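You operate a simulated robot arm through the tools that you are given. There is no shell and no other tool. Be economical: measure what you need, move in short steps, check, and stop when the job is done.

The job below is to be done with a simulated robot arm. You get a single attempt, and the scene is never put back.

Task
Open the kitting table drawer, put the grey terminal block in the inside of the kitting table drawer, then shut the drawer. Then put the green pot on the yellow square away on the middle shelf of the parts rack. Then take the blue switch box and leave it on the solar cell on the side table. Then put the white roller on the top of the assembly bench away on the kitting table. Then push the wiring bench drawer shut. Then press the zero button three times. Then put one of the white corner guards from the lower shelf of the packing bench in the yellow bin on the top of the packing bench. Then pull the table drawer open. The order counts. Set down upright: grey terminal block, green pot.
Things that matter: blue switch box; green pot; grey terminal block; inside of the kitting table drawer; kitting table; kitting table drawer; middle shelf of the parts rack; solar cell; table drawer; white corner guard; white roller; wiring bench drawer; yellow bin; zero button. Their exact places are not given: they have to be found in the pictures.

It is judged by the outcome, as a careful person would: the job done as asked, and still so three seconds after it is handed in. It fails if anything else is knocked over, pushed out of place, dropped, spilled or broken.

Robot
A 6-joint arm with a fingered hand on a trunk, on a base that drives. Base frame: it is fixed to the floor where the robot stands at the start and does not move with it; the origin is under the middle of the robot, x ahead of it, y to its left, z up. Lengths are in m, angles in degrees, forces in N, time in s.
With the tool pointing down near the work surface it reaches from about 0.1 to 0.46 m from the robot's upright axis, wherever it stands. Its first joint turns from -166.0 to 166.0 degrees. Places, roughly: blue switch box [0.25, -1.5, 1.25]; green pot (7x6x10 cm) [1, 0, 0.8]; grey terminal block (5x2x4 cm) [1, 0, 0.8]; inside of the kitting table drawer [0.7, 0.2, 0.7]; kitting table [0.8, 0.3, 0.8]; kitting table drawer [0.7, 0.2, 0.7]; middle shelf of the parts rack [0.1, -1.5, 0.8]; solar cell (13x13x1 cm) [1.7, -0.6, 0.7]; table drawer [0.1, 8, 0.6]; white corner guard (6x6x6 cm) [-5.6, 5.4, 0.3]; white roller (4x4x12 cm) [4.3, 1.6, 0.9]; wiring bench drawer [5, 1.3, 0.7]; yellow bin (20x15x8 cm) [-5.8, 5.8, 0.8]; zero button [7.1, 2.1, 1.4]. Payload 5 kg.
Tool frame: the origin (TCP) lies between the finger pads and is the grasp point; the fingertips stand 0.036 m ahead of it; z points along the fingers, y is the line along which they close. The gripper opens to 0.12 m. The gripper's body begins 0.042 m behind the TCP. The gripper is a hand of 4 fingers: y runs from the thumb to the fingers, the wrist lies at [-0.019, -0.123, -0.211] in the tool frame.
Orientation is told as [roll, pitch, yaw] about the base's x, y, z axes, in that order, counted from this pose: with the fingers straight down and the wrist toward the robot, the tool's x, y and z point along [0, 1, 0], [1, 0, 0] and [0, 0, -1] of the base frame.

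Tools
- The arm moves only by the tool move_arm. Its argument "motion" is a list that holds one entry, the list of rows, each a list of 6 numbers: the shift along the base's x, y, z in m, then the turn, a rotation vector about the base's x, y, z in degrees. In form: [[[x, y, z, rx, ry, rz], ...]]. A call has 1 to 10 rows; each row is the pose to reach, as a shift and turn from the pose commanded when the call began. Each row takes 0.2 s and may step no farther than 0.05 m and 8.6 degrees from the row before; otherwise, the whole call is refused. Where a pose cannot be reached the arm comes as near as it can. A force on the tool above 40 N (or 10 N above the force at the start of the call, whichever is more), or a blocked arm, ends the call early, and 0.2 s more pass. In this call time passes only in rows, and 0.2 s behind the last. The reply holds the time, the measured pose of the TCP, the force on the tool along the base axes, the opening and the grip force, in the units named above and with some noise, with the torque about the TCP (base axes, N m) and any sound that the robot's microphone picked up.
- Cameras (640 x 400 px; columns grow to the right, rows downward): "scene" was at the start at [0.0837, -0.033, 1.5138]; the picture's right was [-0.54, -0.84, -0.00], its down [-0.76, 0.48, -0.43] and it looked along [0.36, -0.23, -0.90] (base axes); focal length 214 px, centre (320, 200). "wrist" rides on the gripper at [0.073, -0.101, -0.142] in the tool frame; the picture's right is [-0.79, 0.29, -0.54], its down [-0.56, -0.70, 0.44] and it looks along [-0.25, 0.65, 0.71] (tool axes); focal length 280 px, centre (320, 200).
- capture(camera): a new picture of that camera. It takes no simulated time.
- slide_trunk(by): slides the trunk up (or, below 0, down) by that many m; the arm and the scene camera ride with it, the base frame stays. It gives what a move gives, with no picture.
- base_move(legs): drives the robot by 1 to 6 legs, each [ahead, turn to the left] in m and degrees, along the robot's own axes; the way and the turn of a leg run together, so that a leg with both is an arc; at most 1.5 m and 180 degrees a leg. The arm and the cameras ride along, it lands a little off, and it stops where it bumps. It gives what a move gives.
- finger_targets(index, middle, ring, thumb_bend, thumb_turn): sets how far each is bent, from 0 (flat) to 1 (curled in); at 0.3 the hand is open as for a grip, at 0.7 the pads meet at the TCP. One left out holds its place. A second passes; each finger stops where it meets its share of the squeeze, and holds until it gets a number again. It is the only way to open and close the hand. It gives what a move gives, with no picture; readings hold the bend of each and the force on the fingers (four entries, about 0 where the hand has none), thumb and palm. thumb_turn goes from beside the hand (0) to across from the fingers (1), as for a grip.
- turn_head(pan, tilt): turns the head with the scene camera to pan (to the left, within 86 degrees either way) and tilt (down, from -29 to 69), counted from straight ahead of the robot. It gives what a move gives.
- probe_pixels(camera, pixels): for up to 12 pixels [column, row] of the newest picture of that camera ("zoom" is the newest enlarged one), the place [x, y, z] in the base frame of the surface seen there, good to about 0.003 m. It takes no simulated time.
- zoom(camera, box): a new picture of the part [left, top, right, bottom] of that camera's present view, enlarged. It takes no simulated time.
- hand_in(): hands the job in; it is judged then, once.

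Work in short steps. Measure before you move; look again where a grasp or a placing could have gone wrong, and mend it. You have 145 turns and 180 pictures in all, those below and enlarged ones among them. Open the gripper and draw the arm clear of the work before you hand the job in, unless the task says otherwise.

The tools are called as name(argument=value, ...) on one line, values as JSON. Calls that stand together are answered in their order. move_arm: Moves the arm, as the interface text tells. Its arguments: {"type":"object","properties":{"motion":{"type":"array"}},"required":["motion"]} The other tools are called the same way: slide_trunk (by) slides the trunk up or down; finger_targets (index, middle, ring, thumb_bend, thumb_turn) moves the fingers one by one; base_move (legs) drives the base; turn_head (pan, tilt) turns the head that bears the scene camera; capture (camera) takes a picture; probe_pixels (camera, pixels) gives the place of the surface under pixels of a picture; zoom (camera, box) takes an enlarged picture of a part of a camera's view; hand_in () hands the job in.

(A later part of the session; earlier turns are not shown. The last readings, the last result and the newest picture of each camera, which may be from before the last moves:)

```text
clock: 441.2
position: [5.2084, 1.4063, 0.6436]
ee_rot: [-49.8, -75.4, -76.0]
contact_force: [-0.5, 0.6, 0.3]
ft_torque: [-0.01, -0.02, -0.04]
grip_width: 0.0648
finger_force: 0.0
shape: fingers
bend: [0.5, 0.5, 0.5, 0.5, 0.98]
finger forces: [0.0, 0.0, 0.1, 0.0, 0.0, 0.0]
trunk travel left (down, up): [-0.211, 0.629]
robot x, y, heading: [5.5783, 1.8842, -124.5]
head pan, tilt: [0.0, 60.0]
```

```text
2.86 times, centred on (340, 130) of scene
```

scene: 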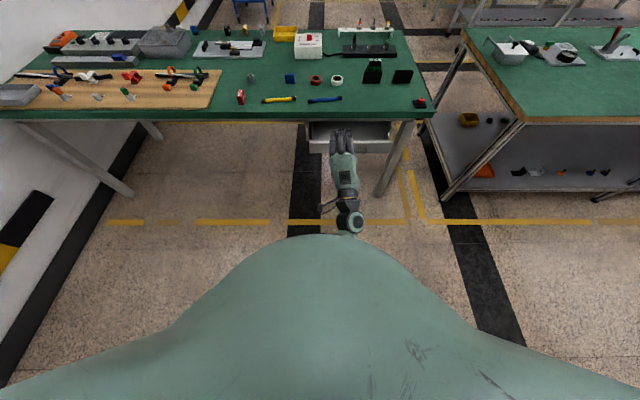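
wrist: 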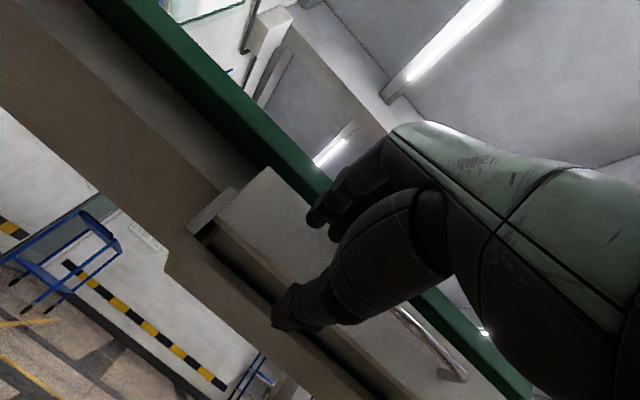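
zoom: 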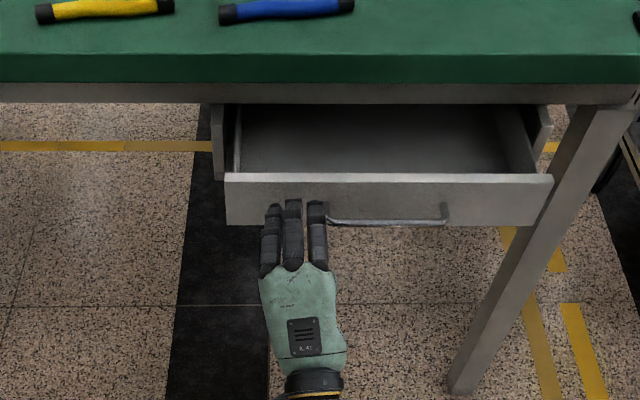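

Fingers are clear of the handle and about to touch. I push with the base 0.11 m, then finish with the arm under force guard.

base_move(legs=[[0.11, 0]])

move_arm(motion=[[[-0.0057, -0.0082, 0, 0, 0, 0], [-0.0114, -0.0164, 0, 0, 0, 0], [-0.0171, -0.0247, 0, 0, 0, 0], [-0.0228, -0.0329, 0, 0, 0, 0], [-0.0285, -0.0411, 0, 0, 0, 0], [-0.0342, -0.0493, 0, 0, 0, 0]]])

zoom(camera="scene", box=[240, 60, 440, 200])

capture(camera="wrist")

```text
clock: 442.4
position: [5.1569, 1.3279, 0.6483]
ee_rot: [-51.6, -76.1, -73.7]
contact_force: [3.1, 4.5, -0.8]
ft_torque: [-0.1, 0.09, 0.02]
grip_width: 0.0622
finger_force: 2.5
shape: fingers
bend: [0.51, 0.51, 0.5, 0.5, 0.98]
finger forces: [2.3, 3.4, 0.1, 0.1, 0.0, 0.1]
trunk travel left (down, up): [-0.211, 0.629]
robot x, y, heading: [5.5154, 1.8034, -124.7]
head pan, tilt: [0.0, 60.0]
stopped in leg 1: the force on the tool passed its limit (the readings are from after the stop); the commanded pose is now the measured one
```

```text
clock: 442.7
position: [5.1553, 1.3274, 0.6507]
ee_rot: [-52.7, -76.5, -72.4]
contact_force: [10.9, 17.7, 0.3]
ft_torque: [-0.61, 0.34, 0.22]
grip_width: 0.0617
finger_force: 10.3
shape: fingers
bend: [0.52, 0.51, 0.5, 0.5, 0.98]
finger forces: [15.1, 5.5, 0.1, 0.1, 0.0, 0.0]
trunk travel left (down, up): [-0.211, 0.629]
robot x, y, heading: [5.5166, 1.8028, -124.9]
head pan, tilt: [0.0, 60.0]
stopped in row 1: the force on the tool passed its limit (the readings are from after the stop); the commanded pose is now the measured one
```

```text
2.86 times, centred on (340, 130) of scene
```

zoom: 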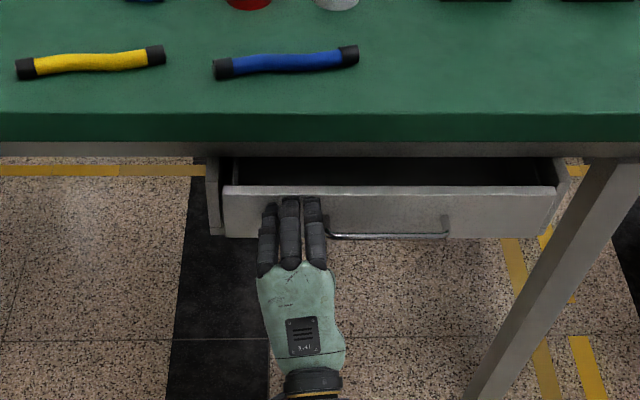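

```text
67 pictures are left
```

wrist: 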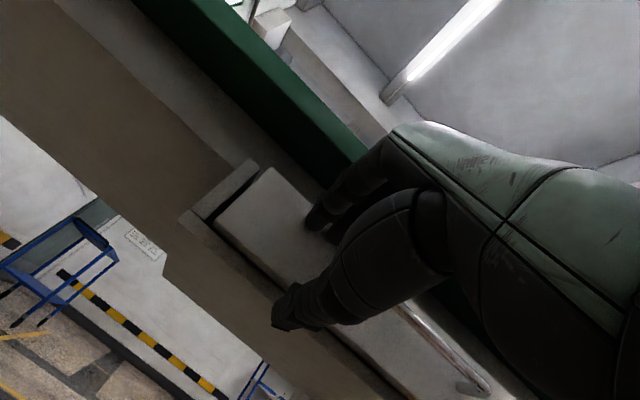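

The force stop came at n≈4.03. I probe the panel against the side rails to see whether it is fully in.

probe_pixels(camera="zoom", pixels=[[240, 215], [500, 205], [213, 200], [213, 225], [568, 180], [400, 130], [400, 187], [400, 165], [250, 175]])

```text
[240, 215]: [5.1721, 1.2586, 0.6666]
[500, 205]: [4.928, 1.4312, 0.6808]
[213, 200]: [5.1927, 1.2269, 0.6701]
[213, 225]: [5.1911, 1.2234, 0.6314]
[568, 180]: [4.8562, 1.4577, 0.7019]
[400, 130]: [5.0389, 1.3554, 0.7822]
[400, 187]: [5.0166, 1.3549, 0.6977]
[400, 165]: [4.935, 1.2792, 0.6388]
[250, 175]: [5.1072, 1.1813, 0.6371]
```

Panel sits at n≈3.984, with 40 N met twice at the same place. One more slow push to be sure it's a hard stop.

move_arm(motion=[[[-0.0011, -0.0016, 0, 0, 0, 0], [-0.0023, -0.0033, 0, 0, 0, 0], [-0.0034, -0.0049, 0, 0, 0, 0], [-0.0046, -0.0066, 0, 0, 0, 0], [-0.0057, -0.0082, 0, 0, 0, 0], [-0.0068, -0.0098, 0, 0, 0, 0], [-0.008, -0.0115, 0, 0, 0, 0]]])

zoom(camera="scene", box=[240, 60, 440, 200])

probe_pixels(camera="zoom", pixels=[[240, 215], [500, 205], [213, 200]])

```text
clock: 443.2
position: [5.1556, 1.3255, 0.6518]
ee_rot: [-53.1, -76.6, -71.8]
contact_force: [11.5, 19.4, -1.2]
ft_torque: [-0.55, 0.34, 0.26]
grip_width: 0.0605
finger_force: 10.7
shape: fingers
bend: [0.53, 0.51, 0.5, 0.5, 0.98]
finger forces: [16.0, 5.5, 0.0, 0.1, 0.1, 0.0]
trunk travel left (down, up): [-0.211, 0.629]
robot x, y, heading: [5.5194, 1.8074, -124.9]
head pan, tilt: [0.0, 60.0]
stopped in row 2: the force on the tool passed its limit (the readings are from after the stop); the commanded pose is now the measured one
```

```text
2.86 times, centred on (340, 130) of scene
```

zoom: 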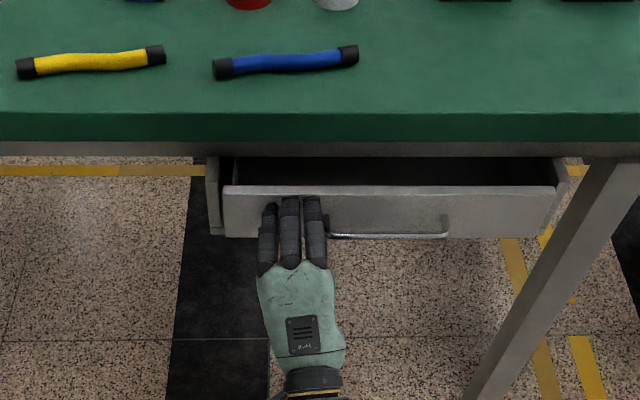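

```text
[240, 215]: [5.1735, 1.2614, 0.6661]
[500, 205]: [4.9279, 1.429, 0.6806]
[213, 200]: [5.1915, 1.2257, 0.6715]
```

Hard stop confirmed: shut. I back off, raise the trunk, and turn to look at the machine with the zero button.

base_move(legs=[[-0.3, 0], [0, 120]])

slide_trunk(by=0.4)

turn_head(pan=10, tilt=20)

capture(camera="scene")

```text
clock: 450.2
position: [6.2807, 1.9529, 0.6501]
ee_rot: [-52.7, -76.5, 46.0]
contact_force: [0.0, -0.6, 0.3]
ft_torque: [0.0, -0.02, 0.0]
grip_width: 0.0644
finger_force: 0.1
shape: fingers
bend: [0.5, 0.5, 0.5, 0.5, 0.98]
finger forces: [0.0, 0.0, 0.1, 0.0, 0.1, 0.0]
trunk travel left (down, up): [-0.211, 0.629]
robot x, y, heading: [5.6872, 2.0477, -6.5]
head pan, tilt: [0.0, 60.0]
```

```text
clock: 454.0
position: [6.2807, 1.9554, 1.0498]
ee_rot: [-52.6, -76.5, 46.1]
contact_force: [-0.1, 0.2, -0.8]
ft_torque: [0.0, 0.01, 0.03]
grip_width: 0.0643
finger_force: 0.0
shape: fingers
bend: [0.5, 0.5, 0.5, 0.5, 0.98]
finger forces: [0.0, 0.0, 0.0, 0.1, 0.0, 0.1]
trunk travel left (down, up): [-0.611, 0.229]
robot x, y, heading: [5.6888, 2.0469, -6.4]
head pan, tilt: [0.0, 60.0]
```

```text
clock: 455.1
position: [6.2811, 1.9543, 1.0506]
ee_rot: [-52.8, -76.5, 46.2]
contact_force: [1.0, 0.5, 0.8]
ft_torque: [0.0, -0.02, -0.02]
grip_width: 0.0643
finger_force: 0.0
shape: fingers
bend: [0.5, 0.5, 0.5, 0.5, 0.98]
finger forces: [0.1, 0.1, 0.1, 0.0, 0.0, 0.0]
trunk travel left (down, up): [-0.611, 0.229]
robot x, y, heading: [5.6876, 2.0429, -6.4]
head pan, tilt: [10.0, 20.0]
```

```text
65 pictures are left
```

scene: 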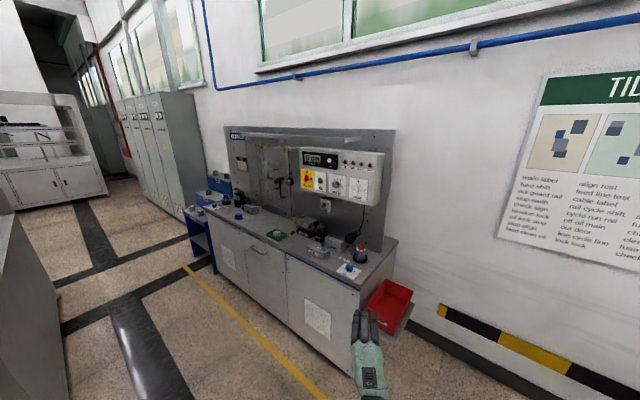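

The control panel is at (340,175). Zoom in and find the zero button.

zoom(camera="scene", box=[285, 138, 397, 212])

probe_pixels(camera="scene", pixels=[[302, 150], [383, 158], [300, 190], [376, 204], [345, 360], [215, 215], [396, 245], [350, 290]])

```text
5.41 times, centred on (341, 175) of scene
```

zoom: 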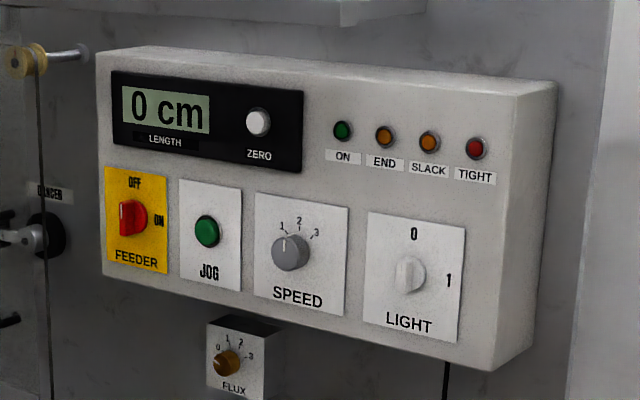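

```text
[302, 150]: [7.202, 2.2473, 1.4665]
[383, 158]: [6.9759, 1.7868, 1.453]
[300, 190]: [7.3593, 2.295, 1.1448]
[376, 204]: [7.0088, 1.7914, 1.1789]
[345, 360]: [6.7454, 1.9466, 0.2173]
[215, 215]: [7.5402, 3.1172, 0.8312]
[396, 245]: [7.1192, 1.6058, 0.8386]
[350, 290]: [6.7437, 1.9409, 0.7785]
```

The white ZERO button is at zoom (257,122). Probe it and the panel face around.

probe_pixels(camera="zoom", pixels=[[257, 122], [250, 120], [264, 126], [290, 110], [230, 95], [280, 160], [320, 110], [150, 165], [500, 200], [110, 60], [480, 350], [342, 131]])

```text
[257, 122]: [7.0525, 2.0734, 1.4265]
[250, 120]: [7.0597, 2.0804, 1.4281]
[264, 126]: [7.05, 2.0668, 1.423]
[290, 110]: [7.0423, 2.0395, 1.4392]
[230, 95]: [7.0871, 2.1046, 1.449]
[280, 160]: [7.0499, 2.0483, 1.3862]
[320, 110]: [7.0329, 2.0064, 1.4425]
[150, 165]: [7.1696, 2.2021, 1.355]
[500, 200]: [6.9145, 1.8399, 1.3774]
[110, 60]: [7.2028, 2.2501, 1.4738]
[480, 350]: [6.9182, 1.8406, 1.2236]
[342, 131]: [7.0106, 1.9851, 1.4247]
```

The panel faces -t; button ≈(7.053,2.0735,1.426), so I press along heading -34.7°. I check the cabinet corner on the left before driving there, and shape the hand to a point.

probe_pixels(camera="scene", pixels=[[10, 215], [40, 270], [65, 350], [5, 300], [190, 245], [215, 270]])

finger_targets(index=0.7, middle=0.7, ring=1.0, thumb_bend=0.7)

slide_trunk(by=0.225)

capture(camera="wrist")

```text
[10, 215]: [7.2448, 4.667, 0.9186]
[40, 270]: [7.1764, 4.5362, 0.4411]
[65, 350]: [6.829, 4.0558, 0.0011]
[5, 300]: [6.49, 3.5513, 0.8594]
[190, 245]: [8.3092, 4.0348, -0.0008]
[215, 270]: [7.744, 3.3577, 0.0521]
```

```text
clock: 456.1
position: [6.2822, 1.9557, 1.0493]
ee_rot: [-52.7, -76.5, 46.1]
contact_force: [-0.3, -0.4, 0.6]
ft_torque: [-0.01, 0.01, -0.02]
grip_width: 0.0059
finger_force: 0.0
shape: fingers
bend: [0.7, 0.7, 1.0, 0.7, 0.98]
finger forces: [0.2, 0.1, 0.1, 0.0, 0.0, 0.0]
trunk travel left (down, up): [-0.611, 0.229]
robot x, y, heading: [5.6853, 2.0457, -6.2]
head pan, tilt: [10.0, 20.0]
```

```text
clock: 458.4
position: [6.2815, 1.9549, 1.2762]
ee_rot: [-52.7, -76.6, 45.8]
contact_force: [0.2, -0.3, -0.2]
ft_torque: [0.01, -0.01, -0.01]
grip_width: 0.0059
finger_force: 0.0
shape: fingers
bend: [0.7, 0.7, 1.0, 0.7, 0.98]
finger forces: [0.0, 0.0, 0.0, 0.0, 0.1, 0.0]
trunk travel left (down, up): [-0.836, 0.004]
robot x, y, heading: [5.6883, 2.0472, -6.5]
head pan, tilt: [10.0, 20.0]
```

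```text
63 pictures are left
```

wrist: 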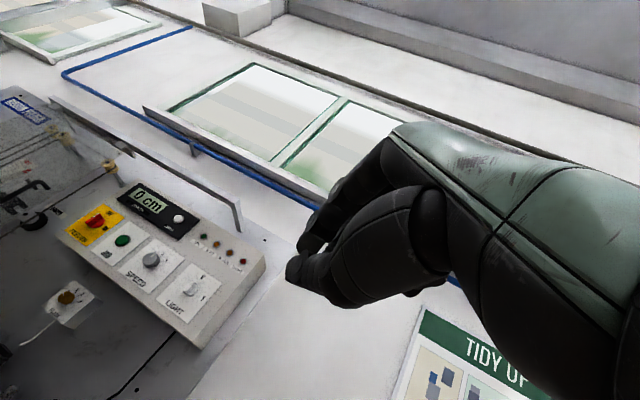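

Plenty of room there. I drive in front of the panel, then raise the arm to the button's height.

base_move(legs=[[0, 42.4], [0.874, 0], [0, -70.6]])

move_arm(motion=[[[0, 0, 0.04, 0, 0, 0], [0, 0, 0.08, 0, 0, 0], [0, 0, 0.12, 0, 0, 0], [0, 0, 0.15, 0, 0, 0]]])

capture(camera="wrist")

turn_head(pan=0, tilt=25)

capture(camera="scene")

```text
clock: 468.2
position: [6.9062, 2.2115, 1.2752]
ee_rot: [-52.7, -76.5, 17.9]
contact_force: [-0.2, 0.1, 0.0]
ft_torque: [-0.01, 0.04, 0.02]
grip_width: 0.006
finger_force: 0.0
shape: fingers
bend: [0.7, 0.7, 1.0, 0.7, 0.98]
finger forces: [0.0, 0.0, 0.0, 0.1, 0.0, 0.0]
trunk travel left (down, up): [-0.836, 0.004]
robot x, y, heading: [6.4275, 2.5726, -34.5]
head pan, tilt: [10.0, 20.0]
```

```text
clock: 469.2
position: [6.9043, 2.215, 1.426]
ee_rot: [-52.6, -76.6, 18.0]
contact_force: [0.6, 0.1, 0.1]
ft_torque: [-0.01, -0.02, 0.02]
grip_width: 0.0054
finger_force: 0.0
shape: fingers
bend: [0.7, 0.7, 1.0, 0.7, 0.98]
finger forces: [0.1, 0.0, 0.0, 0.0, 0.1, 0.0]
trunk travel left (down, up): [-0.836, 0.004]
robot x, y, heading: [6.4251, 2.5729, -34.3]
head pan, tilt: [10.0, 20.0]
```

```text
62 pictures are left
```

wrist: 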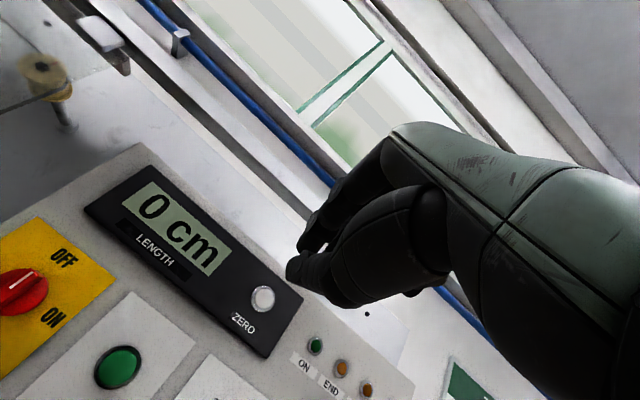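

```text
clock: 469.9
position: [6.9043, 2.2158, 1.4251]
ee_rot: [-52.3, -76.6, 17.7]
contact_force: [0.3, 0.0, 0.9]
ft_torque: [0.01, 0.0, -0.02]
grip_width: 0.0054
finger_force: 0.1
shape: fingers
bend: [0.7, 0.7, 1.0, 0.7, 0.98]
finger forces: [0.0, 0.0, 0.1, 0.1, 0.0, 0.0]
trunk travel left (down, up): [-0.836, 0.004]
robot x, y, heading: [6.427, 2.5754, -34.3]
head pan, tilt: [0.0, 25.0]
```

```text
61 pictures are left
```

scene: 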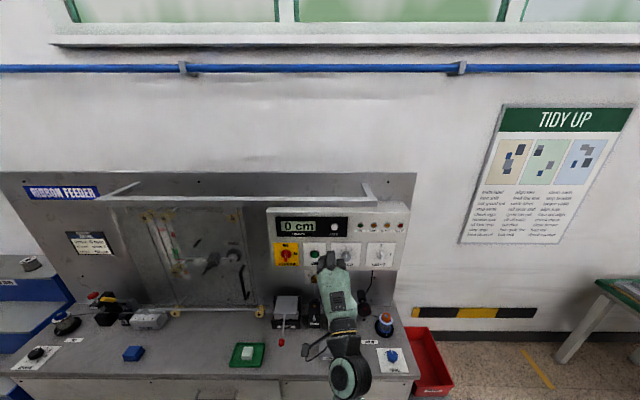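

Probe the button and fingertips in the wrist view.

probe_pixels(camera="wrist", pixels=[[263, 298], [262, 293], [292, 268], [303, 243], [298, 278], [285, 320], [318, 240]])

zoom(camera="wrist", box=[220, 180, 420, 330])

```text
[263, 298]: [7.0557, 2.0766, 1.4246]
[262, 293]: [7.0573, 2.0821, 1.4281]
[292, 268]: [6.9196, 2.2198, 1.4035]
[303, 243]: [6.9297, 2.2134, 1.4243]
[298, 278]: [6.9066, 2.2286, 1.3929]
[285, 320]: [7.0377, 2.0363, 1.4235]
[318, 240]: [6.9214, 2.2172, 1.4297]
```

```text
2.67 times, centred on (320, 255) of wrist
```

zoom: 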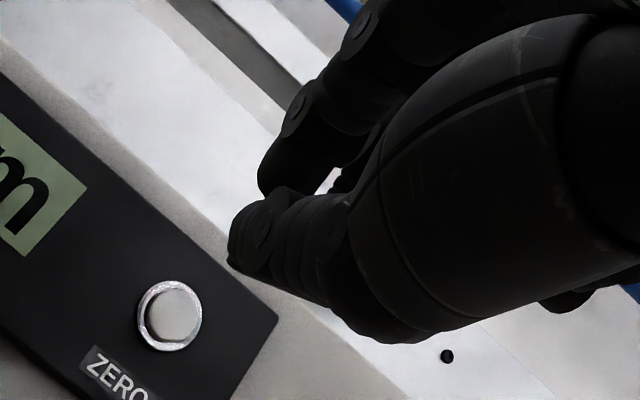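

Index tip leads the TCP by ~2.5 cm. The button is 0.203 m ahead and 3 cm to the right; I move to ~2.5 cm short of contact and check alignment.

move_arm(motion=[[[0.026, -0.028, 0.001, 0, 0, 0], [0.052, -0.056, 0.002, 0, 0, 0], [0.078, -0.084, 0.002, 0, 0, 0], [0.1045, -0.1126, 0.002, 0, 0, 0]]])

zoom(camera="wrist", box=[220, 180, 420, 330])

zoom(camera="scene", box=[260, 190, 420, 290])

```text
clock: 470.9
position: [7.0098, 2.0997, 1.4226]
ee_rot: [-52.1, -76.3, 17.3]
contact_force: [0.2, -0.3, -0.9]
ft_torque: [-0.03, -0.03, 0.02]
grip_width: 0.0054
finger_force: 0.1
shape: fingers
bend: [0.7, 0.7, 1.0, 0.7, 0.98]
finger forces: [0.0, 0.0, 0.1, 0.1, 0.1, 0.1]
trunk travel left (down, up): [-0.836, 0.004]
robot x, y, heading: [6.424, 2.5692, -34.4]
head pan, tilt: [0.0, 25.0]
```

```text
2.67 times, centred on (320, 255) of wrist
```

zoom: 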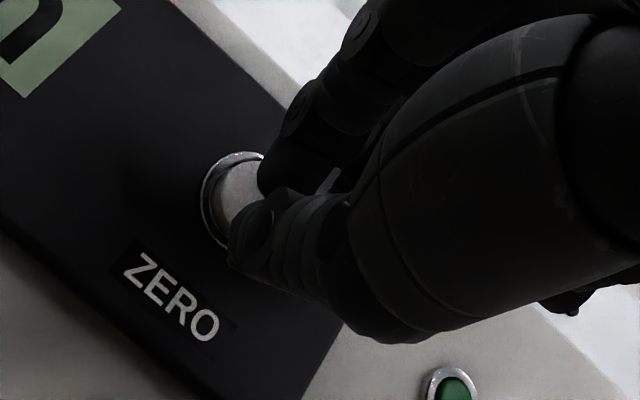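

```text
4.00 times, centred on (340, 240) of scene
```

zoom: 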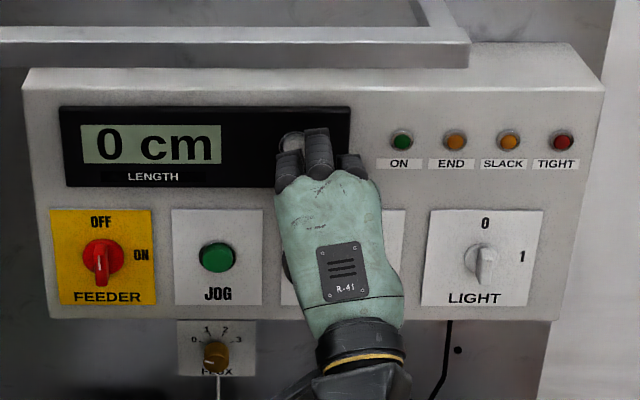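

The index tip is in front of the button. I press forward in small steps and watch force and sound.

move_arm(motion=[[[0.008, -0.0057, 0.002, 0, 0, 0], [0.0148, -0.0103, 0.003, 0, 0, 0], [0.0189, -0.0131, 0.003, 0, 0, 0], [0.0222, -0.0154, 0.003, 0, 0, 0], [0.0255, -0.0177, 0.003, 0, 0, 0], [0.0288, -0.02, 0.003, 0, 0, 0]]])

zoom(camera="wrist", box=[220, 180, 420, 330])

```text
clock: 472.3
position: [7.0312, 2.0877, 1.4376]
ee_rot: [-54.6, -76.7, 19.8]
contact_force: [-28.1, 27.0, 4.2]
ft_torque: [0.19, 0.09, 0.43]
grip_width: 0.0009
finger_force: 21.9
shape: fingers
bend: [0.72, 0.71, 1.0, 0.68, 0.97]
finger forces: [31.5, 3.7, 0.1, 0.0, 8.5, 0.1]
trunk travel left (down, up): [-0.836, 0.004]
robot x, y, heading: [6.4223, 2.5739, -34.6]
head pan, tilt: [0.0, 25.0]
heard: click
```

```text
2.67 times, centred on (320, 255) of wrist
```

zoom: 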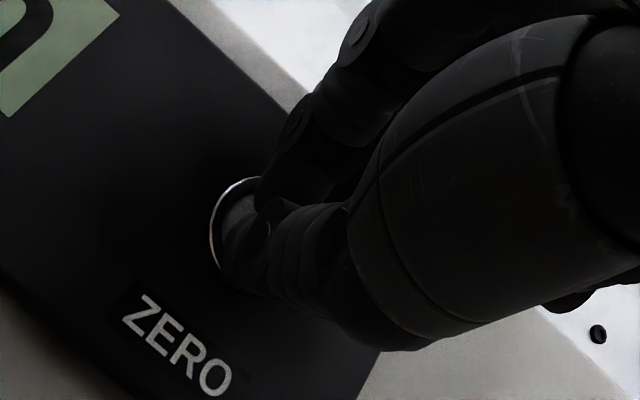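

Click heard: press one. Now retract 2.5 cm and press again.

move_arm(motion=[[[-0.0123, 0.0085, 0, 0, 0, 0], [-0.0247, 0.0171, 0, 0, 0, 0], [-0.0247, 0.0171, 0, 0, 0, 0], [-0.0123, 0.0085, 0, 0, 0, 0], [-0.0066, 0.0046, 0, 0, 0, 0], [-0.0033, 0.0023, 0, 0, 0, 0], [-0.001, 0.0007, 0, 0, 0, 0]]])

```text
clock: 473.9
position: [7.0299, 2.0878, 1.4374]
ee_rot: [-54.6, -76.8, 19.8]
contact_force: [-27.2, 23.0, 5.6]
ft_torque: [0.07, 0.04, 0.44]
grip_width: 0.0019
finger_force: 19.8
shape: fingers
bend: [0.71, 0.7, 1.0, 0.68, 0.97]
finger forces: [32.3, 1.8, 0.0, 0.0, 5.5, 0.0]
trunk travel left (down, up): [-0.836, 0.004]
robot x, y, heading: [6.4276, 2.5765, -34.7]
head pan, tilt: [0.0, 25.0]
heard: click
```

Second click. Once more the same, then I retract fully.

move_arm(motion=[[[-0.0123, 0.0085, 0, 0, 0, 0], [-0.0247, 0.0171, 0, 0, 0, 0], [-0.0247, 0.0171, 0, 0, 0, 0], [-0.0123, 0.0085, 0, 0, 0, 0], [-0.0056, 0.0039, 0, 0, 0, 0], [-0.0023, 0.0016, 0, 0, 0, 0], [0.0002, -0.0001, 0, 0, 0, 0]]])

move_arm(motion=[[[-0.02, 0.014, 0, 0, 0, 0], [-0.055, 0.038, 0, 0, 0, 0], [-0.09, 0.062, 0, 0, 0, 0]]])

zoom(camera="scene", box=[260, 190, 420, 290])

```text
clock: 475.5
position: [7.0308, 2.087, 1.4375]
ee_rot: [-54.9, -76.9, 20.0]
contact_force: [-29.0, 26.0, 6.3]
ft_torque: [0.1, -0.03, 0.47]
grip_width: 0.0017
finger_force: 21.3
shape: fingers
bend: [0.72, 0.7, 1.0, 0.68, 0.97]
finger forces: [32.8, 2.7, 0.0, 0.0, 7.1, 0.0]
trunk travel left (down, up): [-0.836, 0.004]
robot x, y, heading: [6.4257, 2.5727, -34.6]
head pan, tilt: [0.0, 25.0]
heard: click
```

```text
clock: 476.3
position: [6.947, 2.1428, 1.4296]
ee_rot: [-52.9, -76.4, 18.0]
contact_force: [-0.4, 0.4, 0.3]
ft_torque: [0.01, 0.06, 0.03]
grip_width: 0.0054
finger_force: 0.0
shape: fingers
bend: [0.7, 0.7, 1.0, 0.7, 0.97]
finger forces: [0.1, 0.0, 0.0, 0.0, 0.0, 0.0]
trunk travel left (down, up): [-0.836, 0.004]
robot x, y, heading: [6.4278, 2.5754, -34.8]
head pan, tilt: [0.0, 25.0]
```

```text
4.00 times, centred on (340, 240) of scene
```

zoom: 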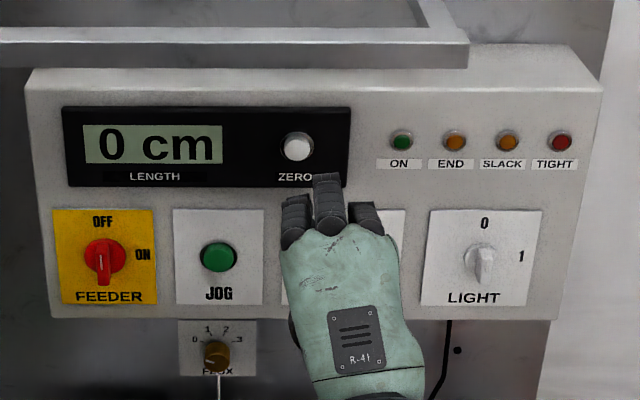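

Three clicks in all. Now the long drive to the packing bench around (-5.7,5.5): back along the rear aisle first, then look.

base_move(legs=[[-0.3, 0], [0, -135.4], [1.5, 0], [0, -44.5], [1.5, 0], [1.5, 0]])

turn_head(pan=20, tilt=15)

capture(camera="scene")

```text
clock: 478.1
position: [6.7663, 2.2628, 1.4325]
ee_rot: [-54.1, -76.8, 19.1]
contact_force: [-1.1, 0.7, 0.8]
ft_torque: [0.03, 0.07, -0.01]
grip_width: 0.0051
finger_force: 0.1
shape: fingers
bend: [0.7, 0.7, 1.0, 0.7, 0.97]
finger forces: [0.0, 0.1, 0.1, 0.0, 0.0, 0.0]
trunk travel left (down, up): [-0.836, 0.004]
robot x, y, heading: [6.2518, 2.6943, -34.6]
head pan, tilt: [0.0, 25.0]
stopped in leg 1: the robot was blocked; the commanded pose is now the measured one
```

```text
clock: 478.9
position: [6.7754, 2.2589, 1.428]
ee_rot: [-52.5, -76.4, 17.6]
contact_force: [-0.4, -0.5, -0.3]
ft_torque: [0.0, 0.03, 0.04]
grip_width: 0.0054
finger_force: 0.0
shape: fingers
bend: [0.7, 0.7, 1.0, 0.7, 0.97]
finger forces: [0.0, 0.0, 0.0, 0.1, 0.1, 0.0]
trunk travel left (down, up): [-0.836, 0.004]
robot x, y, heading: [6.2509, 2.6961, -34.8]
head pan, tilt: [20.0, 15.0]
```

```text
55 pictures are left
```

scene: 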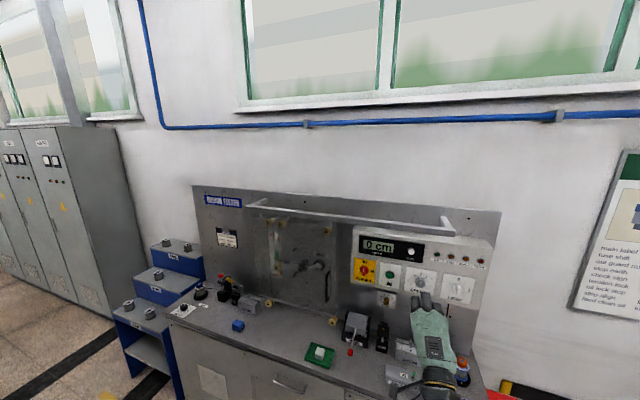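

I bumped the cabinet corner behind. I ease forward, turn toward -n, and leave that way.

base_move(legs=[[0.08, 0], [0, -90], [1.12, 0], [0, -90], [1.5, 0], [1.5, 0]])

base_move(legs=[[1.2, 0]])

turn_head(pan=20, tilt=15)

capture(camera="scene")

```text
clock: 507.1
position: [2.7812, 3.863, 1.4281]
ee_rot: [-53.0, -76.5, -163.7]
contact_force: [0.3, -0.2, 0.1]
ft_torque: [0.01, -0.03, -0.02]
grip_width: 0.0051
finger_force: 0.2
shape: fingers
bend: [0.7, 0.7, 1.0, 0.7, 0.97]
finger forces: [0.1, 0.1, 0.1, 0.0, 0.1, 0.1]
trunk travel left (down, up): [-0.836, 0.004]
robot x, y, heading: [3.2927, 3.4108, 143.8]
head pan, tilt: [20.0, 15.0]
```

```text
clock: 513.1
position: [1.825, 4.556, 1.4287]
ee_rot: [-53.0, -76.5, -163.3]
contact_force: [-0.6, -0.8, -0.7]
ft_torque: [0.01, 0.02, 0.02]
grip_width: 0.0051
finger_force: 0.0
shape: fingers
bend: [0.7, 0.7, 1.0, 0.7, 0.97]
finger forces: [0.0, 0.1, 0.0, 0.0, 0.0, 0.1]
trunk travel left (down, up): [-0.836, 0.004]
robot x, y, heading: [2.3389, 4.1124, 144.2]
head pan, tilt: [20.0, 15.0]
```

```text
clock: 513.7
position: [1.8255, 4.5563, 1.4286]
ee_rot: [-53.0, -76.5, -163.5]
contact_force: [-0.5, 0.7, 1.0]
ft_torque: [0.01, 0.03, 0.0]
grip_width: 0.0053
finger_force: 0.0
shape: fingers
bend: [0.7, 0.7, 1.0, 0.7, 0.97]
finger forces: [0.0, 0.0, 0.0, 0.0, 0.0, 0.1]
trunk travel left (down, up): [-0.836, 0.004]
robot x, y, heading: [2.3398, 4.1117, 144.0]
head pan, tilt: [20.0, 15.0]
```

```text
54 pictures are left
```

scene: 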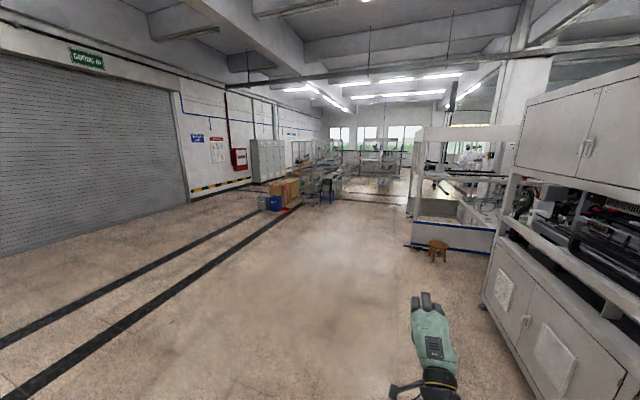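

Zoom toward the packing bench (around column 294).

zoom(camera="scene", box=[240, 130, 400, 230])

probe_pixels(camera="zoom", pixels=[[115, 290], [200, 250], [240, 240], [275, 250], [300, 230], [345, 250], [420, 280], [240, 200], [500, 240], [180, 215]])

```text
4.00 times, centred on (320, 180) of scene
```

zoom: 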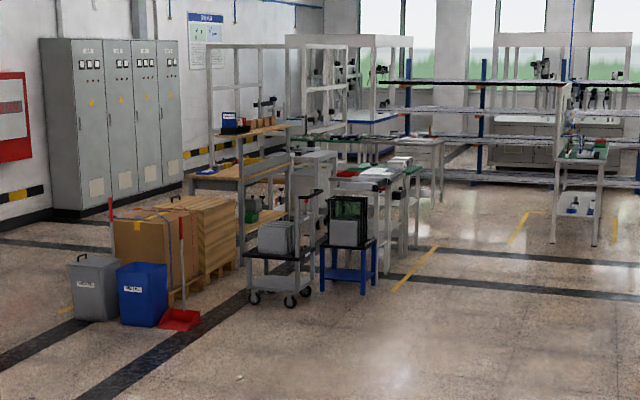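

```text
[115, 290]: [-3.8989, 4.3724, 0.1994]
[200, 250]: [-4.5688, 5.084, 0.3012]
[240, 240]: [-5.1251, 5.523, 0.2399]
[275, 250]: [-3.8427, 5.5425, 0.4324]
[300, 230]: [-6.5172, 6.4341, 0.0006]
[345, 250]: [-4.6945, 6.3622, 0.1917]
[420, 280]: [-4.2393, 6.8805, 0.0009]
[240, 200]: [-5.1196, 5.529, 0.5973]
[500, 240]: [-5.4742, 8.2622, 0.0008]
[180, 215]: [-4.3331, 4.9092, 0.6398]
```

The packing bench's near leg is at ≈(-5.12,5.52), behind cartons and trolleys. I drive 4.5 m toward it over the open floor and look again.

base_move(legs=[[0, 16.5], [1.5, 0], [1.5, 0], [1.5, 0], [0.4, 0]])

turn_head(pan=10, tilt=18)

capture(camera="scene")

zoom(camera="scene", box=[200, 110, 440, 260])

```text
clock: 538.2
position: [-2.8301, 6.1472, 1.4277]
ee_rot: [-53.0, -76.5, -148.6]
contact_force: [0.2, 0.0, -0.2]
ft_torque: [-0.03, 0.0, -0.01]
grip_width: 0.0051
finger_force: 0.1
shape: fingers
bend: [0.7, 0.7, 1.0, 0.7, 0.97]
finger forces: [0.0, 0.1, 0.0, 0.0, 0.0, 0.1]
trunk travel left (down, up): [-0.836, 0.004]
robot x, y, heading: [-2.2234, 5.842, 158.5]
head pan, tilt: [20.0, 15.0]
```

```text
clock: 538.9
position: [-2.8306, 6.1483, 1.4269]
ee_rot: [-52.8, -76.4, -149.1]
contact_force: [-0.7, 0.2, -0.1]
ft_torque: [0.01, -0.02, 0.01]
grip_width: 0.0053
finger_force: 0.1
shape: fingers
bend: [0.7, 0.7, 1.0, 0.7, 0.97]
finger forces: [0.1, 0.0, 0.1, 0.1, 0.0, 0.1]
trunk travel left (down, up): [-0.836, 0.004]
robot x, y, heading: [-2.2246, 5.846, 158.8]
head pan, tilt: [10.0, 18.0]
```

```text
52 pictures are left
```

scene: 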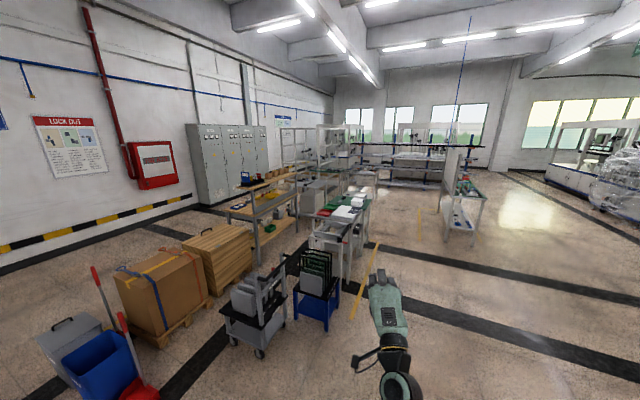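

```text
2.67 times, centred on (320, 185) of scene
```

zoom: 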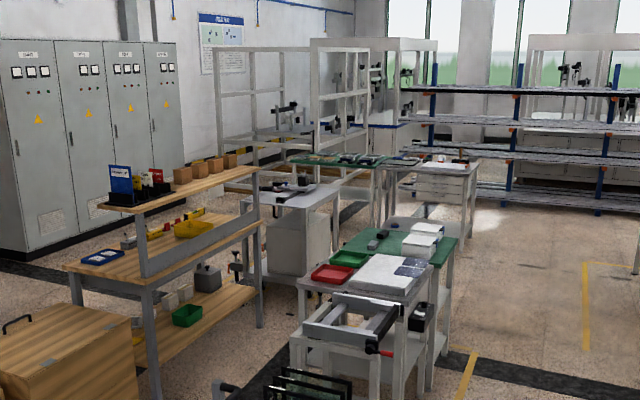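

I can see the packing bench: yellow bin on top (zoom 193,225), white corner guards on the lower shelf (zoom ~170,298). Probe the layout.

probe_pixels(camera="zoom", pixels=[[193, 228], [170, 300], [186, 293], [155, 285], [258, 225], [68, 268], [210, 280], [188, 315], [300, 285], [262, 270], [140, 335], [270, 385]])

zoom(camera="scene", box=[220, 170, 320, 270])

```text
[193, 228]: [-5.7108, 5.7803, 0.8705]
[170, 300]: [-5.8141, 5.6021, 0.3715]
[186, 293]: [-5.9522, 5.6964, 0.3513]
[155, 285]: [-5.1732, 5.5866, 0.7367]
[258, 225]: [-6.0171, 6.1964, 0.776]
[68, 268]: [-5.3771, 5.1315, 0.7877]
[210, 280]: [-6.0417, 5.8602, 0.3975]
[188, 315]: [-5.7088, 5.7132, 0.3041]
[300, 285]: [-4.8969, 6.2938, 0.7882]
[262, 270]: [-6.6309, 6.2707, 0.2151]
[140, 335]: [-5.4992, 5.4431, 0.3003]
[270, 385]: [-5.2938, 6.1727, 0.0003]
```

```text
4.00 times, centred on (270, 220) of scene
```

zoom: 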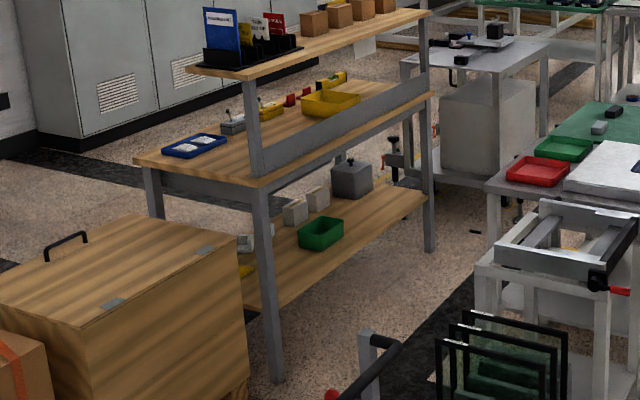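

Layout (bench runs along -t: t -7.4…-8.5, n 1.15–1.65, back panel on this side), so guards and bin are best reached from its far side. I turn the hand down, open it, and drive round through the wall-side lane.

move_arm(motion=[[[0.0065, -0.0025, -0.042, -2.965, -7.645, 0], [0.013, -0.005, -0.084, -5.93, -15.29, 0], [0.0195, -0.0075, -0.126, -8.895, -22.935, 0], [0.026, -0.01, -0.168, -11.86, -30.58, 0], [0.0325, -0.0125, -0.21, -14.825, -38.225, 0], [0.039, -0.015, -0.252, -17.79, -45.87, 0], [0.0455, -0.0175, -0.294, -20.755, -53.515, 0], [0.052, -0.02, -0.336, -23.72, -61.16, 0], [0.0585, -0.0225, -0.378, -26.685, -68.805, 0], [0.065, -0.025, -0.42, -28.2, -72.7, 0]]])

finger_targets(index=0.3, middle=0.3, ring=0.3, thumb_bend=0.3)

base_move(legs=[[0, 88.7], [1.5, 0], [1.5, 0], [0.25, 0], [0, -102.2]])

base_move(legs=[[1.5, 0], [1.2, 0]])

turn_head(pan=-50, tilt=40)

capture(camera="scene")

```text
clock: 541.1
position: [-2.765, 6.1238, 1.0082]
ee_rot: [-2.0, -3.5, 169.4]
contact_force: [-0.4, -0.8, -0.5]
ft_torque: [-0.02, 0.0, 0.04]
grip_width: 0.0053
finger_force: 0.1
shape: fingers
bend: [0.7, 0.7, 1.0, 0.7, 0.97]
finger forces: [0.0, 0.0, 0.0, 0.0, 0.1, 0.0]
trunk travel left (down, up): [-0.836, 0.004]
robot x, y, heading: [-2.2226, 5.8393, 158.6]
head pan, tilt: [10.0, 18.0]
```

```text
clock: 542.1
position: [-2.7646, 6.1236, 1.0095]
ee_rot: [-2.0, -3.7, 169.4]
contact_force: [-0.5, 0.4, -0.1]
ft_torque: [-0.02, -0.02, 0.04]
grip_width: 0.1231
finger_force: 0.0
shape: fingers
bend: [0.3, 0.3, 0.3, 0.3, 0.97]
finger forces: [0.0, 0.0, 0.0, 0.0, 0.0, 0.0]
trunk travel left (down, up): [-0.836, 0.004]
robot x, y, heading: [-2.2234, 5.8419, 158.6]
head pan, tilt: [10.0, 18.0]
```

```text
clock: 566.1
position: [-3.995, 3.292, 1.0097]
ee_rot: [-2.0, -3.7, 153.6]
contact_force: [-0.4, -0.2, -0.2]
ft_torque: [0.0, -0.01, -0.02]
grip_width: 0.1231
finger_force: 0.1
shape: fingers
bend: [0.3, 0.3, 0.3, 0.3, 0.97]
finger forces: [0.0, 0.0, 0.0, 0.0, 0.0, 0.1]
trunk travel left (down, up): [-0.836, 0.004]
robot x, y, heading: [-3.5527, 2.8755, 142.6]
head pan, tilt: [10.0, 18.0]
```

```text
clock: 579.1
position: [-6.1361, 4.8954, 1.0088]
ee_rot: [-1.9, -3.6, 153.3]
contact_force: [0.1, -0.3, -0.4]
ft_torque: [0.0, 0.02, -0.01]
grip_width: 0.1233
finger_force: 0.1
shape: fingers
bend: [0.3, 0.3, 0.3, 0.3, 0.97]
finger forces: [0.1, 0.0, 0.0, 0.1, 0.0, 0.0]
trunk travel left (down, up): [-0.836, 0.004]
robot x, y, heading: [-5.6948, 4.4755, 142.0]
head pan, tilt: [10.0, 18.0]
```

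```text
clock: 580.4
position: [-6.1355, 4.8962, 1.0093]
ee_rot: [-2.0, -3.6, 153.1]
contact_force: [-0.9, -0.8, 0.5]
ft_torque: [0.0, -0.02, 0.01]
grip_width: 0.1231
finger_force: 0.0
shape: fingers
bend: [0.3, 0.3, 0.3, 0.3, 0.97]
finger forces: [0.0, 0.0, 0.1, 0.1, 0.0, 0.0]
trunk travel left (down, up): [-0.836, 0.004]
robot x, y, heading: [-5.6933, 4.4772, 142.0]
head pan, tilt: [-50.0, 40.0]
```

```text
49 pictures are left
```

scene: 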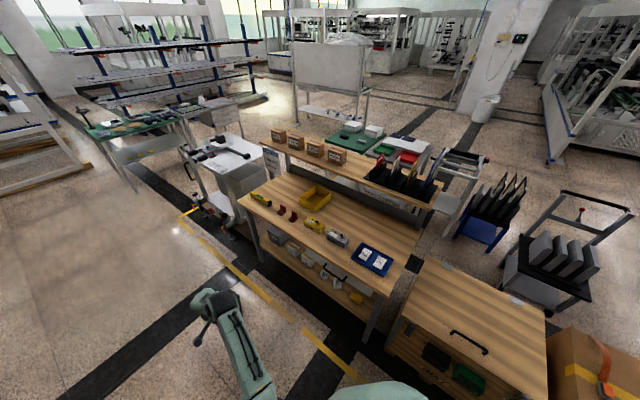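

Great view of the bench front. Zoom on lower shelf and bin.

zoom(camera="scene", box=[250, 170, 410, 320])

probe_pixels(camera="scene", pixels=[[315, 196], [302, 196], [330, 196], [314, 186], [318, 208], [292, 247], [308, 258], [330, 272], [270, 238], [365, 296], [242, 197], [408, 262]])

```text
2.67 times, centred on (330, 245) of scene
```

zoom: 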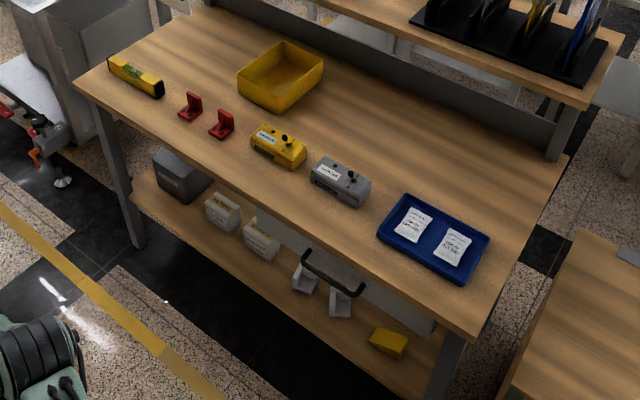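

```text
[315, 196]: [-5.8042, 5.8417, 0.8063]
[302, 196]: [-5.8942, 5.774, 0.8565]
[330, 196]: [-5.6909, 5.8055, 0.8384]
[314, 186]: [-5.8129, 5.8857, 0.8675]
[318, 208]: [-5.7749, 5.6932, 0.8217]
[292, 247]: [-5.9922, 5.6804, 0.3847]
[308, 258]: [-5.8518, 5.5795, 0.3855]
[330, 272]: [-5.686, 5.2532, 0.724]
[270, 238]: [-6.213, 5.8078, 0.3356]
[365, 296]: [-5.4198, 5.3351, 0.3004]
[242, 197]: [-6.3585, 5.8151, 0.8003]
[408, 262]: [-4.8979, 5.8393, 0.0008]
```

The white corner guards are the angled pieces at zoom (303,282) and (340,303). Zoom and probe them.

zoom(camera="scene", box=[300, 250, 364, 300])

probe_pixels(camera="zoom", pixels=[[230, 190], [250, 225], [290, 215], [395, 270], [430, 265], [400, 300], [445, 300], [220, 215], [260, 250], [300, 280], [270, 120], [400, 190]])

```text
8.00 times, centred on (332, 275) of scene
```

zoom: 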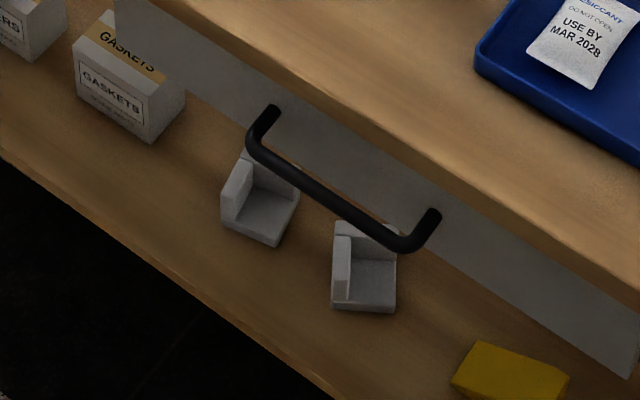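

```text
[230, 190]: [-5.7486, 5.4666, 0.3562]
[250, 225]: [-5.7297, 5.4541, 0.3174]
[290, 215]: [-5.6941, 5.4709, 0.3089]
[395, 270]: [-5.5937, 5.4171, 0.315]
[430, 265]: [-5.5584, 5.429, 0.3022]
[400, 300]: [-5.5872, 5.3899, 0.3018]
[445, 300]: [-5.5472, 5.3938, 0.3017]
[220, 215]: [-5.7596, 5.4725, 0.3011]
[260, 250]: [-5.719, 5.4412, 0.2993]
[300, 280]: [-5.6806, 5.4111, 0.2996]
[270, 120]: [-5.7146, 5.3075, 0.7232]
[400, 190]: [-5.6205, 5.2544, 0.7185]
```

Guard A's back wall is centred near (-5.706,5.512), top 0.36; a drawer handle overhangs at n≈1.1, z 0.72, so I'll reach in low with the hand pitched ~20°. Drive into place, lower the trunk, and look.

base_move(legs=[[0.66, 0], [0, -88.5]])

finger_targets(index=0.42, middle=0.42, ring=0.42, thumb_bend=0.42)

slide_trunk(by=-0.4)

slide_trunk(by=-0.2)

move_arm(motion=[[[0, 0, 0, 5.0, -2.6, 0], [0, 0, 0, 10.0, -5.1, 0], [0, 0, 0, 15.1, -7.7, 0]]])

capture(camera="wrist")

```text
clock: 587.9
position: [-5.8256, 5.3479, 1.009]
ee_rot: [-2.0, -3.6, 65.8]
contact_force: [0.2, -0.1, 0.4]
ft_torque: [0.04, 0.04, 0.02]
grip_width: 0.1231
finger_force: 0.1
shape: fingers
bend: [0.3, 0.3, 0.3, 0.3, 0.97]
finger forces: [0.0, 0.0, 0.0, 0.1, 0.0, 0.0]
trunk travel left (down, up): [-0.836, 0.004]
robot x, y, heading: [-6.2236, 4.8855, 54.8]
head pan, tilt: [-50.0, 40.0]
```

```text
clock: 588.9
position: [-5.8248, 5.348, 1.0093]
ee_rot: [-2.0, -3.5, 65.8]
contact_force: [0.0, 0.1, -0.1]
ft_torque: [0.01, -0.02, -0.01]
grip_width: 0.089
finger_force: 0.1
shape: fingers
bend: [0.42, 0.42, 0.42, 0.42, 0.97]
finger forces: [0.1, 0.0, 0.1, 0.0, 0.1, 0.1]
trunk travel left (down, up): [-0.836, 0.004]
robot x, y, heading: [-6.2233, 4.8842, 54.5]
head pan, tilt: [-50.0, 40.0]
```

```text
clock: 590.8
position: [-5.8214, 5.3525, 0.8346]
ee_rot: [-2.3, -5.4, 65.8]
contact_force: [-4.5, -3.2, 14.9]
ft_torque: [0.52, -0.26, 0.1]
grip_width: 0.0883
finger_force: 7.2
shape: fingers
bend: [0.42, 0.43, 0.42, 0.42, 0.97]
finger forces: [0.3, 14.5, 0.0, 0.0, 0.0, 0.0]
trunk travel left (down, up): [-0.648, 0.192]
robot x, y, heading: [-6.2271, 4.8856, 54.7]
head pan, tilt: [-50.0, 40.0]
stopped: the force on the tool passed its limit (the readings are from after the stop); the commanded pose is now the measured one
```

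```text
clock: 591.3
position: [-5.8192, 5.3573, 0.8323]
ee_rot: [-2.6, -6.5, 65.7]
contact_force: [-5.4, -3.2, 18.8]
ft_torque: [0.61, -0.31, 0.17]
grip_width: 0.0881
finger_force: 9.0
shape: fingers
bend: [0.42, 0.43, 0.42, 0.42, 0.97]
finger forces: [1.5, 17.0, 0.0, 0.1, 0.1, 0.1]
trunk travel left (down, up): [-0.639, 0.201]
robot x, y, heading: [-6.225, 4.8853, 55.1]
head pan, tilt: [-50.0, 40.0]
stopped: the force on the tool passed its limit (the readings are from after the stop); the commanded pose is now the measured one
```

```text
clock: 592.1
position: [-5.8193, 5.3567, 0.8296]
ee_rot: [-3.4, -23.0, 66.0]
contact_force: [0.0, 0.1, -0.6]
ft_torque: [-0.01, -0.04, 0.01]
grip_width: 0.0883
finger_force: 0.1
shape: fingers
bend: [0.42, 0.42, 0.42, 0.42, 0.97]
finger forces: [0.0, 0.0, 0.1, 0.0, 0.1, 0.1]
trunk travel left (down, up): [-0.639, 0.201]
robot x, y, heading: [-6.2254, 4.8862, 54.8]
head pan, tilt: [-50.0, 40.0]
```

```text
46 pictures are left
```

wrist: 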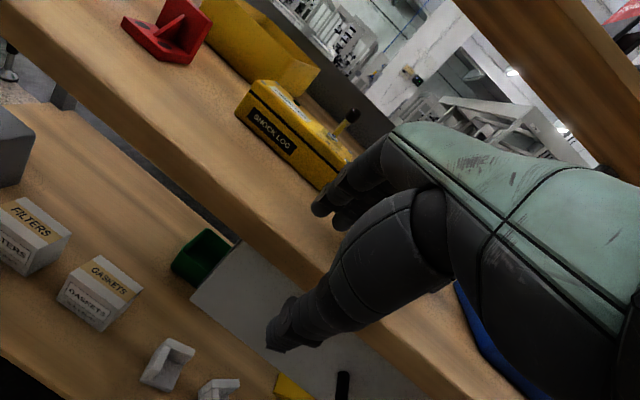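

The fingers touched the bench top edge: too close. I back off 0.2 m, then lower to shelf height and look.

base_move(legs=[[-0.2, 0]])

slide_trunk(by=-0.36)

slide_trunk(by=-0.1)

capture(camera="wrist")

```text
clock: 593.7
position: [-5.9332, 5.1927, 0.8288]
ee_rot: [-3.3, -23.0, 65.9]
contact_force: [-0.8, 0.2, 0.8]
ft_torque: [0.01, -0.03, 0.01]
grip_width: 0.0888
finger_force: 0.1
shape: fingers
bend: [0.42, 0.42, 0.42, 0.42, 0.97]
finger forces: [0.0, 0.1, 0.0, 0.0, 0.0, 0.1]
trunk travel left (down, up): [-0.639, 0.201]
robot x, y, heading: [-6.3401, 4.7238, 54.7]
head pan, tilt: [-50.0, 40.0]
```

```text
clock: 597.2
position: [-5.9339, 5.1927, 0.4692]
ee_rot: [-3.4, -23.0, 65.9]
contact_force: [-1.4, 0.6, 0.1]
ft_torque: [0.0, -0.02, -0.02]
grip_width: 0.0884
finger_force: 0.1
shape: fingers
bend: [0.42, 0.42, 0.42, 0.42, 0.97]
finger forces: [0.0, 0.0, 0.0, 0.1, 0.1, 0.1]
trunk travel left (down, up): [-0.279, 0.561]
robot x, y, heading: [-6.3434, 4.7225, 55.1]
head pan, tilt: [-50.0, 40.0]
```

```text
clock: 598.5
position: [-5.9331, 5.1936, 0.3689]
ee_rot: [-3.3, -23.0, 65.9]
contact_force: [0.2, 0.3, 0.1]
ft_torque: [-0.01, 0.01, 0.04]
grip_width: 0.0887
finger_force: 0.0
shape: fingers
bend: [0.42, 0.42, 0.42, 0.42, 0.97]
finger forces: [0.0, 0.0, 0.0, 0.0, 0.0, 0.0]
trunk travel left (down, up): [-0.179, 0.661]
robot x, y, heading: [-6.3405, 4.7211, 54.8]
head pan, tilt: [-50.0, 40.0]
```

```text
45 pictures are left
```

wrist: 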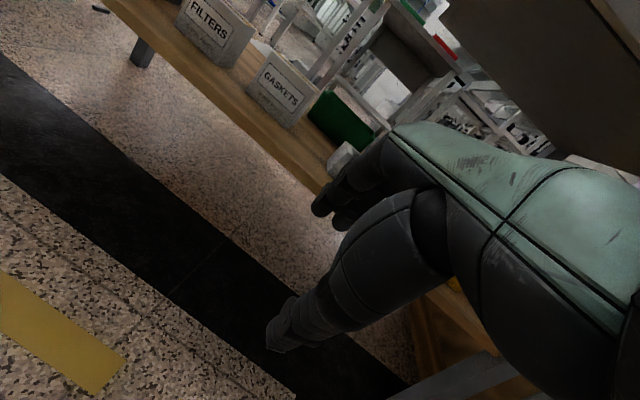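

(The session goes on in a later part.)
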